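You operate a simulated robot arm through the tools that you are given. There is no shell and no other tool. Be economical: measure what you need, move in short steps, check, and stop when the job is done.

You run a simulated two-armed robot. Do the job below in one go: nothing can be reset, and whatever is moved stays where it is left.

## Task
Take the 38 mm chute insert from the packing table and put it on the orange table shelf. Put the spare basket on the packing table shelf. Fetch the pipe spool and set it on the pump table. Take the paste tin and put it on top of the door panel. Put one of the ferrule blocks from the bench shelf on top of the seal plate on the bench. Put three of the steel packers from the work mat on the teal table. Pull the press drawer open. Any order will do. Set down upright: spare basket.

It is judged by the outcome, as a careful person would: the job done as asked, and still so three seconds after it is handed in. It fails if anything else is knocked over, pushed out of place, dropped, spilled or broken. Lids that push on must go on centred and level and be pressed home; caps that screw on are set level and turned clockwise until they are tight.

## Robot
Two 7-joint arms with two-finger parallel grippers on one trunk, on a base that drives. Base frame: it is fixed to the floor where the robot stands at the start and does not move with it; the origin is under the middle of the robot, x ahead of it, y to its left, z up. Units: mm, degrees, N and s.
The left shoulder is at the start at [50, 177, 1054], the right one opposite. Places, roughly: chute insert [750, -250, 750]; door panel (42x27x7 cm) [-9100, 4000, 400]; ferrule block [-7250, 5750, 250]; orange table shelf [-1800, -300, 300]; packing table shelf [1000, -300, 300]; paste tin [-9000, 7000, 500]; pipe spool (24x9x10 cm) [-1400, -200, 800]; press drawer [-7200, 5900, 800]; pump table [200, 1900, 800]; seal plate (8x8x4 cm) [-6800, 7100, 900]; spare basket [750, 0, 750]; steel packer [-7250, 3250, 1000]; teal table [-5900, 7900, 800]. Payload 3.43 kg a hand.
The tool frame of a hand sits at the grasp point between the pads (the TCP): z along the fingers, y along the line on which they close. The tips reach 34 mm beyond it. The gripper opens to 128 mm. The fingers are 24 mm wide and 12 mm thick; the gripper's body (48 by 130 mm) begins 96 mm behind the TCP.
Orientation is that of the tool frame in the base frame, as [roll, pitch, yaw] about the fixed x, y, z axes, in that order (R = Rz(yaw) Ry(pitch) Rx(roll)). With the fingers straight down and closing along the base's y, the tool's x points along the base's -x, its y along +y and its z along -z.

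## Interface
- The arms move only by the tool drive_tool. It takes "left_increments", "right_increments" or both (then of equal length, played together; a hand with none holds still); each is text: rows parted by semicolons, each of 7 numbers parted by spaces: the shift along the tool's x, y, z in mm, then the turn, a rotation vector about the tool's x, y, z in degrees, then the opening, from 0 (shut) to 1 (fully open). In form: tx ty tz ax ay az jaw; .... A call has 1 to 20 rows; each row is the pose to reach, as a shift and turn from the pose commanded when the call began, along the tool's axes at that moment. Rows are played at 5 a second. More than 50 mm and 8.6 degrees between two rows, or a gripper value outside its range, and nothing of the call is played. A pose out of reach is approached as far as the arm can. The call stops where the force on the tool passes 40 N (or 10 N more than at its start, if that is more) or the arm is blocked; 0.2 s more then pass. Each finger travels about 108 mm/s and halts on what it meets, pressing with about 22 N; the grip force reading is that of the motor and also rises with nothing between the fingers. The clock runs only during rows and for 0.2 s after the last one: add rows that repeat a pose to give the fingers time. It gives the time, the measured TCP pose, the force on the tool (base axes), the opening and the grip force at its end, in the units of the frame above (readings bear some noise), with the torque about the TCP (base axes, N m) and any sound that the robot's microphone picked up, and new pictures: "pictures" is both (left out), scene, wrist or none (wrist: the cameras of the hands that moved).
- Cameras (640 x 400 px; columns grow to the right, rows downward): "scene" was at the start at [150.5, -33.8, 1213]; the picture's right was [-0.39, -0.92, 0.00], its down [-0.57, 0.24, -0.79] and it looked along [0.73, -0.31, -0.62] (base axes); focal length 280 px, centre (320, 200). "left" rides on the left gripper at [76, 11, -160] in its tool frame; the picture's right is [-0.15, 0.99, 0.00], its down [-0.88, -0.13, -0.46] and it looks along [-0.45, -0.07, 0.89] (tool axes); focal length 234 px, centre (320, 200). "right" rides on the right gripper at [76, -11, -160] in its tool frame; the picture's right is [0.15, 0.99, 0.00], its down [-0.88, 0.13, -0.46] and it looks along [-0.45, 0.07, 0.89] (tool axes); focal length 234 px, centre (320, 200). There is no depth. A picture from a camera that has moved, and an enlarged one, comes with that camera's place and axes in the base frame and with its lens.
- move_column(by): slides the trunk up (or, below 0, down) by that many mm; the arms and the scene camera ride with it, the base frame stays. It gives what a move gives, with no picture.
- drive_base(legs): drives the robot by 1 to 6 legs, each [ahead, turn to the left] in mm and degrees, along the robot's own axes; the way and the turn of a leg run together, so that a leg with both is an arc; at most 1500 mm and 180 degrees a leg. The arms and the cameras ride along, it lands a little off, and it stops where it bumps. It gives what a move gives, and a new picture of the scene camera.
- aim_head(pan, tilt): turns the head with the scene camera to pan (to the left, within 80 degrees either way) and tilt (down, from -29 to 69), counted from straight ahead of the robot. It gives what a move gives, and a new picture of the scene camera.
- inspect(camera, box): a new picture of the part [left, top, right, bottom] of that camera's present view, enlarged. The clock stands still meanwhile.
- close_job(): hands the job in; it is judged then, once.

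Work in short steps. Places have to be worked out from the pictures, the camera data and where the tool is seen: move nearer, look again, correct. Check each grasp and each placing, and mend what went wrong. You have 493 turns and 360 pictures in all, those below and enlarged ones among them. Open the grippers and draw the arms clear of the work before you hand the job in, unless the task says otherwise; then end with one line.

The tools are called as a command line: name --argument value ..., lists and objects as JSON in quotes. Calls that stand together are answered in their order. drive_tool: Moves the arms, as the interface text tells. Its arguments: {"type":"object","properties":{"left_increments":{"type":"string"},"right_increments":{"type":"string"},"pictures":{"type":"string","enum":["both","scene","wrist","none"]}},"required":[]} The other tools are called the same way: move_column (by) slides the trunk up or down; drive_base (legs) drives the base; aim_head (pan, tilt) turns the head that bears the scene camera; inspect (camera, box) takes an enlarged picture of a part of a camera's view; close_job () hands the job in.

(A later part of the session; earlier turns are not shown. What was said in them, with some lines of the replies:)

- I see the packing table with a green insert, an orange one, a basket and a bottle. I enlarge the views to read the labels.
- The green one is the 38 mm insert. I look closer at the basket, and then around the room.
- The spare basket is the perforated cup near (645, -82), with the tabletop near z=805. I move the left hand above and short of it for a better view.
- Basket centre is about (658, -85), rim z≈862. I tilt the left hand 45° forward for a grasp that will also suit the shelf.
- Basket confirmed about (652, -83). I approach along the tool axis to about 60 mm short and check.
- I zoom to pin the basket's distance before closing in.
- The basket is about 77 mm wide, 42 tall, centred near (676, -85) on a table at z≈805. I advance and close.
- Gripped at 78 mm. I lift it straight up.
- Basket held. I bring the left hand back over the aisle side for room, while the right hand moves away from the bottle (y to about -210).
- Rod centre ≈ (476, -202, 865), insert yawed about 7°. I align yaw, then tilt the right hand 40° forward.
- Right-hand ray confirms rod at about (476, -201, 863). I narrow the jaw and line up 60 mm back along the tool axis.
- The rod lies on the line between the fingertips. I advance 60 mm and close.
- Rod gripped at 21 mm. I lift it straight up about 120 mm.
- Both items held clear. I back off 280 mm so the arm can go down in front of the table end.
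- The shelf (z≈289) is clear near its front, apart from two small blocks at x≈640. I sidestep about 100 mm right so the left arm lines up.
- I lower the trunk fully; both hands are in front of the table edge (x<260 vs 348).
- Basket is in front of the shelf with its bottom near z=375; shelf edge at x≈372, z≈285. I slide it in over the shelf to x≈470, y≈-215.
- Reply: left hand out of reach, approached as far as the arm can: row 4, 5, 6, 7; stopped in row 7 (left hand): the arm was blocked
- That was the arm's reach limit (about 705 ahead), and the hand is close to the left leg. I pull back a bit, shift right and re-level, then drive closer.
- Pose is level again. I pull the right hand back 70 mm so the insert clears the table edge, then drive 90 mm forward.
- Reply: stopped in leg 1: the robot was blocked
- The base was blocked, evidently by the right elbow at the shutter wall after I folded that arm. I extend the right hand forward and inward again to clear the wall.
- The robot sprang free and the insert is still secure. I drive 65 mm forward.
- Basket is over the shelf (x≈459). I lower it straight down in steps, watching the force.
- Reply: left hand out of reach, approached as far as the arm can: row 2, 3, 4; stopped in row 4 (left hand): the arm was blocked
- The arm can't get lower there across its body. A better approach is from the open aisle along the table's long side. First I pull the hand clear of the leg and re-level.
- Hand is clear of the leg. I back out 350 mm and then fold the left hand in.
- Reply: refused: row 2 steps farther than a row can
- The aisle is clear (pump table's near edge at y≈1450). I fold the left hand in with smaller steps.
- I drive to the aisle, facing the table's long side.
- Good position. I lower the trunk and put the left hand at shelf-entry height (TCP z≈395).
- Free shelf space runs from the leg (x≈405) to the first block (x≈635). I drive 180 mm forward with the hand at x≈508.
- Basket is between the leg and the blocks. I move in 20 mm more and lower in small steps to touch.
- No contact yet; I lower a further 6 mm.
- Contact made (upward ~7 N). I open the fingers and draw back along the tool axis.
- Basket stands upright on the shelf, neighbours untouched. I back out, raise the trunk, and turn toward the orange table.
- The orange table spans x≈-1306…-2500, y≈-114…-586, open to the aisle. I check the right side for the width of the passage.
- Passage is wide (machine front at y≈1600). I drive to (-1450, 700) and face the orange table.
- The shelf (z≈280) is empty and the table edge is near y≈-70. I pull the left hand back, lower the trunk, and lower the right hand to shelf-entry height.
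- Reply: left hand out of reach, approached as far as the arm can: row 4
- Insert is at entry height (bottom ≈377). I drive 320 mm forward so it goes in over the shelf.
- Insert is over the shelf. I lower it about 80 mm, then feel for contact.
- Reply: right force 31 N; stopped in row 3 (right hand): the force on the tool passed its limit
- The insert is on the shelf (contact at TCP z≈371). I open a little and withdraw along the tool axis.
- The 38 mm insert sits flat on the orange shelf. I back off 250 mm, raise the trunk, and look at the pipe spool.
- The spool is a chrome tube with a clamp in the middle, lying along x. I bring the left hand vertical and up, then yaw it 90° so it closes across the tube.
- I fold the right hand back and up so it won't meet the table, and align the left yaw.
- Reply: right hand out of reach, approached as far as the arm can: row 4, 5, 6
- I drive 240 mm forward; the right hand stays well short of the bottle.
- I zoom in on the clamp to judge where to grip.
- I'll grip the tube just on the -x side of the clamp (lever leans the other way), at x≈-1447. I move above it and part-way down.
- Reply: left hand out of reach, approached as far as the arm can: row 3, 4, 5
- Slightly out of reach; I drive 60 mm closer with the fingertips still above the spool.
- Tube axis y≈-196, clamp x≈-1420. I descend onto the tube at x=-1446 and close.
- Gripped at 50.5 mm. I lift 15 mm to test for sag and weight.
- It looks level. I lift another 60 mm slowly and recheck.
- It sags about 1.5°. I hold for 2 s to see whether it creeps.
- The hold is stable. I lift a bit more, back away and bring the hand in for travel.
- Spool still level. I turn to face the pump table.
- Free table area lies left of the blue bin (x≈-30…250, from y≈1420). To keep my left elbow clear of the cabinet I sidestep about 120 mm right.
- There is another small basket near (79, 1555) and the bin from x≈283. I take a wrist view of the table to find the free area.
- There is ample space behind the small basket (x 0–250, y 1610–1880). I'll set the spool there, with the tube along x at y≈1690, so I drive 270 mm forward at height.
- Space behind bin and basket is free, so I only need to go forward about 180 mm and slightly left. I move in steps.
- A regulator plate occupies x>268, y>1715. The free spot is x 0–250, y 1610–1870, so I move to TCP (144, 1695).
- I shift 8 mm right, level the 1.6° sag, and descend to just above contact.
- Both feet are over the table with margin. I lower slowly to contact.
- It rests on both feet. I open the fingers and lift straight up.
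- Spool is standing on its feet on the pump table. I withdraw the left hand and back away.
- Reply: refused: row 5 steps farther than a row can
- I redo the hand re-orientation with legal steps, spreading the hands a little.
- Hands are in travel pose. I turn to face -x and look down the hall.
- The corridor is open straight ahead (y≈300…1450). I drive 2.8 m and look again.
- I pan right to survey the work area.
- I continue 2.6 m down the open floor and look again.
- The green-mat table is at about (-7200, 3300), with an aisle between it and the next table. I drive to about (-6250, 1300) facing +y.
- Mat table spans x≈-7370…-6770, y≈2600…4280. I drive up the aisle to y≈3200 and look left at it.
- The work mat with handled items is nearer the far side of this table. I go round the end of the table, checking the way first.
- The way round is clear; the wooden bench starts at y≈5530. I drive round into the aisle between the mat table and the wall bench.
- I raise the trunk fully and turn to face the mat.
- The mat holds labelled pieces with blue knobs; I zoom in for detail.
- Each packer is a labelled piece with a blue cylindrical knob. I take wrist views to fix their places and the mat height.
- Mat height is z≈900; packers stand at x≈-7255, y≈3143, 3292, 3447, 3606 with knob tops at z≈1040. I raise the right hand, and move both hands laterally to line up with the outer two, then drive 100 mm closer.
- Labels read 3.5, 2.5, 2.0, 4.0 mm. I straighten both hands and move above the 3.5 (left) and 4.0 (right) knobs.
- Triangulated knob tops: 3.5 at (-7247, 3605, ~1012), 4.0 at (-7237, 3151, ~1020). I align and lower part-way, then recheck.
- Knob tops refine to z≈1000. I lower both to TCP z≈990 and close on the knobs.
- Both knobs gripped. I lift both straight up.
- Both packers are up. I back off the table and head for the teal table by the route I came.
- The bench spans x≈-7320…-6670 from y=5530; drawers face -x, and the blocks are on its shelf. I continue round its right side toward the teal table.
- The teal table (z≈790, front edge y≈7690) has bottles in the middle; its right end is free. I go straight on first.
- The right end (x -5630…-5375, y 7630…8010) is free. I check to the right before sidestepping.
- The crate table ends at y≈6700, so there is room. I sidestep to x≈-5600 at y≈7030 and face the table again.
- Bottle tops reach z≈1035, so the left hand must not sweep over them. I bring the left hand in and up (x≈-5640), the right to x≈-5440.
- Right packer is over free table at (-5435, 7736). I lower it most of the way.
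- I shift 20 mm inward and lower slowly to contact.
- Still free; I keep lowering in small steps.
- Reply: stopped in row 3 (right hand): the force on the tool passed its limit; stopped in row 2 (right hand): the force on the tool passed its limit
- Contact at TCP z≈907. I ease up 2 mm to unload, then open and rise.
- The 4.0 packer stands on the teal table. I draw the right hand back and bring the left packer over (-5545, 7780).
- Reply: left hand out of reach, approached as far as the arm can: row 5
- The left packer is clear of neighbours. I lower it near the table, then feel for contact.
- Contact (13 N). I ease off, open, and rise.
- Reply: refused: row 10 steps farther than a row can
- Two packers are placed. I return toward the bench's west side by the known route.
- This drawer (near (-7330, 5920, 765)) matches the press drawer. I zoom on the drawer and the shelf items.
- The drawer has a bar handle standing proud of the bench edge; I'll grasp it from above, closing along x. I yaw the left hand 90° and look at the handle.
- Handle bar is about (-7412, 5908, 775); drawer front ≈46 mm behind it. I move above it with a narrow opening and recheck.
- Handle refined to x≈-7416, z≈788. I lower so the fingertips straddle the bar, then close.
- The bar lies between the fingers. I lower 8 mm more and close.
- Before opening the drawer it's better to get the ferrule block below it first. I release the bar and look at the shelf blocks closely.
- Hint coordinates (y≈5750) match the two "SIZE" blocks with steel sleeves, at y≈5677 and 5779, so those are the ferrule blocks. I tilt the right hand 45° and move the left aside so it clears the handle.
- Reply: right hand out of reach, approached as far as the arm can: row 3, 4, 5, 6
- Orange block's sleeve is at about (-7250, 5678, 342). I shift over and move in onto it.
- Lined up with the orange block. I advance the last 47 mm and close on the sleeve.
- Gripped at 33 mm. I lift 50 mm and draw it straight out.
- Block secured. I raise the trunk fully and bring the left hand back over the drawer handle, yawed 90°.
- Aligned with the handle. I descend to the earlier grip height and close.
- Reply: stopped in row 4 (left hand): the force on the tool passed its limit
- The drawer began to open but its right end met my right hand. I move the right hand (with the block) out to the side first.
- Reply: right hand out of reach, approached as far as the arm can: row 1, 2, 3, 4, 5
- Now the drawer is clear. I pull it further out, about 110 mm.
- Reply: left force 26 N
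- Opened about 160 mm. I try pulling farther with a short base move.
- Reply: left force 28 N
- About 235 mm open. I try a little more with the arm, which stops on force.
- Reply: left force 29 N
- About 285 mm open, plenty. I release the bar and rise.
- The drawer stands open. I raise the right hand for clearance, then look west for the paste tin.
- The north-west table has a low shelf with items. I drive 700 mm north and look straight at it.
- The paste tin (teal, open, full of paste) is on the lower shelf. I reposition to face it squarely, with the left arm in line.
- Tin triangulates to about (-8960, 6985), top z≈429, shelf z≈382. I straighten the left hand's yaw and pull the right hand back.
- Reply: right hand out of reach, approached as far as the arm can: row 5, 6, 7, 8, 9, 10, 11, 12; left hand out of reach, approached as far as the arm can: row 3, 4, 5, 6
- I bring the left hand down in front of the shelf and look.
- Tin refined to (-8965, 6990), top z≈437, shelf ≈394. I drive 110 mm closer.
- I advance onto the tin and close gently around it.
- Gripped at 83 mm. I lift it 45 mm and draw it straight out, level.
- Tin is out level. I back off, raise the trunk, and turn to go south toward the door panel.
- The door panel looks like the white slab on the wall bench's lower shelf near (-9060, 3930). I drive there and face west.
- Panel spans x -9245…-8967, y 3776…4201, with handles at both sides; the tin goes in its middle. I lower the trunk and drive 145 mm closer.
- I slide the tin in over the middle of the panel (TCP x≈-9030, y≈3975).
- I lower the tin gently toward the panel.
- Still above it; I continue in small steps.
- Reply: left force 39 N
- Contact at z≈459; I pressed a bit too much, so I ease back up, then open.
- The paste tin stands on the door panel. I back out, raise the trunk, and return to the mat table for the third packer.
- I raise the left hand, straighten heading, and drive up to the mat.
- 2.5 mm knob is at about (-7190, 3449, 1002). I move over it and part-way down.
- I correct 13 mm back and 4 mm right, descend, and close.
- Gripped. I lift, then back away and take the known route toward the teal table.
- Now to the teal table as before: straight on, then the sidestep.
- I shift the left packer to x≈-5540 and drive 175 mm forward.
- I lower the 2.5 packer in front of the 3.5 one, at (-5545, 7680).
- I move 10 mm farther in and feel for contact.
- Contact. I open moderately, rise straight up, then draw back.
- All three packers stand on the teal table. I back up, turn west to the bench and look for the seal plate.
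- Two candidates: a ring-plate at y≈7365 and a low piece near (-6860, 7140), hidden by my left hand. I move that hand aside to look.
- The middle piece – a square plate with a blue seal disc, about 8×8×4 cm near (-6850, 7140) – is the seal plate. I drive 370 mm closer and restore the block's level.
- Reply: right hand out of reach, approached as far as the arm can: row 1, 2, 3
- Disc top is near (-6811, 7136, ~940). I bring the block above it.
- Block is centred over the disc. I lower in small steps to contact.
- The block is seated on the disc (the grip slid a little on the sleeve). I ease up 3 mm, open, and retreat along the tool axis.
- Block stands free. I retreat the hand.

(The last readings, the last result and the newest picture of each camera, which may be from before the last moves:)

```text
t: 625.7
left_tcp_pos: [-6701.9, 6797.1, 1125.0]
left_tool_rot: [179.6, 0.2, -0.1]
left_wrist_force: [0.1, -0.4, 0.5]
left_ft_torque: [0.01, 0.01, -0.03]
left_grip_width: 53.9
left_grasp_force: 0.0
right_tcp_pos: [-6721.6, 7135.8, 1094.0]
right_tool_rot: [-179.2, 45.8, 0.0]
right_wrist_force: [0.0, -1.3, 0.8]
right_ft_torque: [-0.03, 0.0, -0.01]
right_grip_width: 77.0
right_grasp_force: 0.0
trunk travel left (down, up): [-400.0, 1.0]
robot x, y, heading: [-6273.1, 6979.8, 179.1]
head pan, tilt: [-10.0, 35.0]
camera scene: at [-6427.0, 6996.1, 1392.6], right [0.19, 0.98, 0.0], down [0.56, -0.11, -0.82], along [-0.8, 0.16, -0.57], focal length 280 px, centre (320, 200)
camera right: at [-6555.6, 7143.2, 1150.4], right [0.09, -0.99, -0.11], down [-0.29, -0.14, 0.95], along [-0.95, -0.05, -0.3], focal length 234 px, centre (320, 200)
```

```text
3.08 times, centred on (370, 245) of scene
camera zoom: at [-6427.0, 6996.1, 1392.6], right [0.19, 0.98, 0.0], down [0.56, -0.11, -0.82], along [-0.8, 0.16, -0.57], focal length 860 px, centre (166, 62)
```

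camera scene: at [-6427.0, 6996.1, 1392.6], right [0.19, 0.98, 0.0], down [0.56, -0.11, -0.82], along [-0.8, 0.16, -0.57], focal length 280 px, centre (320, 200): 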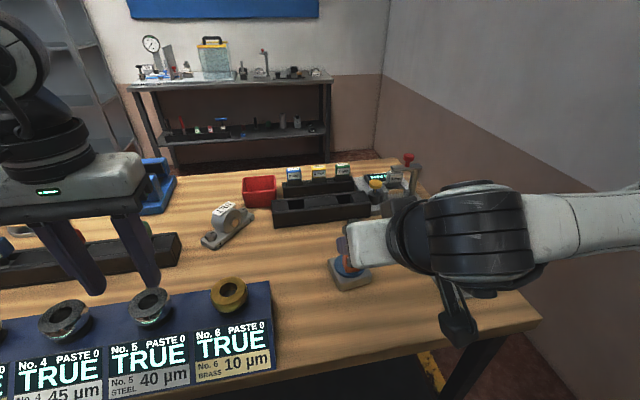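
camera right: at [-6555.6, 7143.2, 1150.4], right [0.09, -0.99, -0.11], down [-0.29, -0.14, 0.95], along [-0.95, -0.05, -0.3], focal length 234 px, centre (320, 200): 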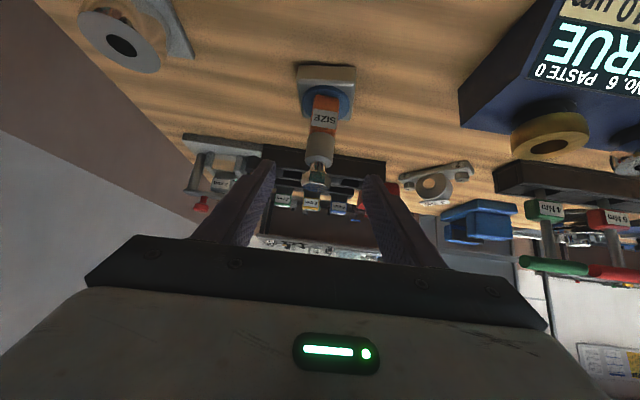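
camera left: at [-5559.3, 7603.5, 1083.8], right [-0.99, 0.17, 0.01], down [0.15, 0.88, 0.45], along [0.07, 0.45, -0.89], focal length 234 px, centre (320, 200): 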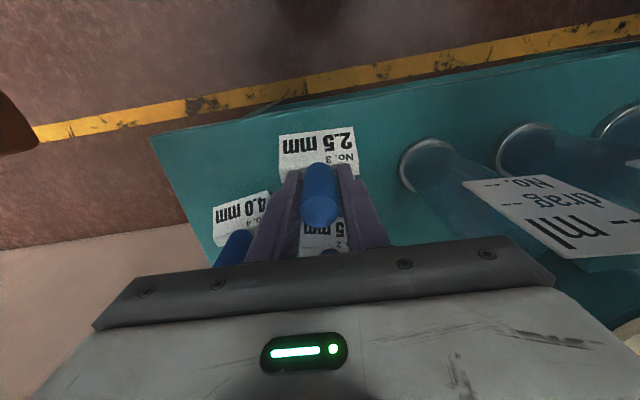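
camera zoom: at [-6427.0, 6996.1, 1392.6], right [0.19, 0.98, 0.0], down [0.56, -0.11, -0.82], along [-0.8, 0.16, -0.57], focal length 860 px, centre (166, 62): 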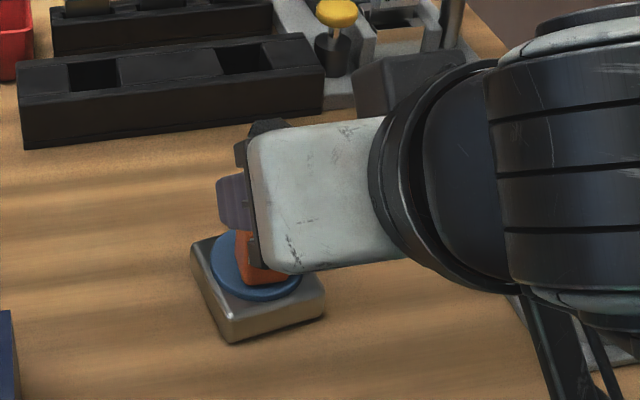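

I back the robot away from the bench and check the result.

drive_base --legs '[[-300, 0]]'

drive_tool --left_increments "0 0 0 0 0 0 1; 0 0 0 0 0 0 1" --right_increments "10 -40 0 0 0 0 1; 10 -80 0 0 0 0 1" --pictures "none"

inspect --camera "scene" --box '[230, 120, 430, 250]'

```text
t: 627.7
left_tcp_pos: [-6402.3, 6794.6, 1124.6]
left_tool_rot: [179.5, 0.1, -0.4]
left_wrist_force: [0.1, 0.1, -0.8]
left_ft_torque: [-0.01, 0.02, -0.04]
left_grip_width: 53.7
left_grasp_force: 0.1
right_tcp_pos: [-6420.3, 7130.4, 1094.3]
right_tool_rot: [-179.3, 45.7, -0.5]
right_wrist_force: [-0.5, 0.7, -0.4]
right_ft_torque: [0.02, 0.02, 0.01]
right_grip_width: 76.6
right_grasp_force: 0.0
trunk travel left (down, up): [-400.0, 1.0]
robot x, y, heading: [-5971.2, 6972.8, 178.7]
head pan, tilt: [-10.0, 35.0]
camera scene: at [-6125.3, 6991.1, 1392.7], right [0.2, 0.98, 0.0], down [0.56, -0.11, -0.82], along [-0.8, 0.16, -0.57], focal length 280 px, centre (320, 200)
```

scene: 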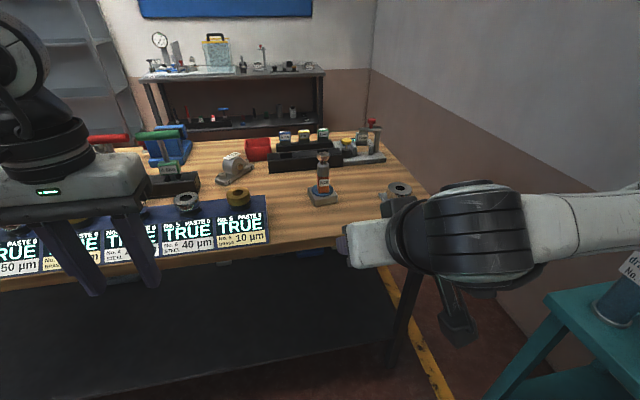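

```text
t: 628.3
left_tcp_pos: [-6402.0, 6793.7, 1125.2]
left_tool_rot: [179.5, 0.1, -0.4]
left_wrist_force: [0.4, -0.2, -0.3]
left_ft_torque: [0.01, 0.01, -0.01]
left_grip_width: 128.0
left_grasp_force: 0.2
right_tcp_pos: [-6411.9, 7213.9, 1088.2]
right_tool_rot: [-179.2, 45.8, -0.3]
right_wrist_force: [-0.4, -0.7, 0.4]
right_ft_torque: [0.0, 0.03, 0.01]
right_grip_width: 128.1
right_grasp_force: 0.0
trunk travel left (down, up): [-400.0, 1.0]
robot x, y, heading: [-5971.1, 6973.1, 178.9]
head pan, tilt: [-10.0, 35.0]
```

```text
3.08 times, centred on (330, 185) of scene
camera zoom: at [-6125.6, 6991.5, 1392.7], right [0.2, 0.98, 0.0], down [0.56, -0.11, -0.82], along [-0.8, 0.16, -0.57], focal length 860 px, centre (289, 246)
```

zoom: 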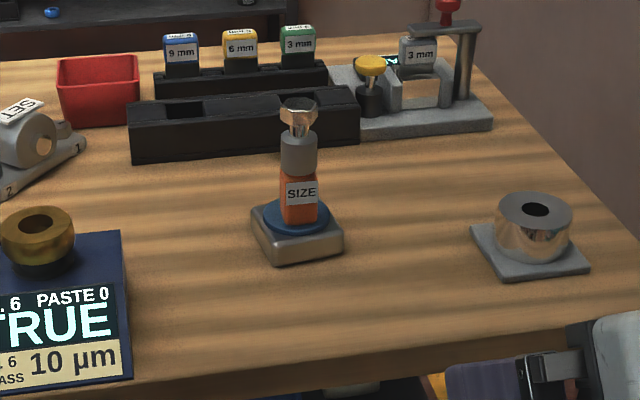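

The ferrule block stands centred on the seal plate, the grippers are open and the arms are clear. I hand the job in.

close_job

```text
The job is handed in.
```

All seven tasks are done and the job is handed in. Two caveats: I took the "SIZE" blocks to be the ferrule blocks because they match the given place, and the press drawer is open by about 285 mm.
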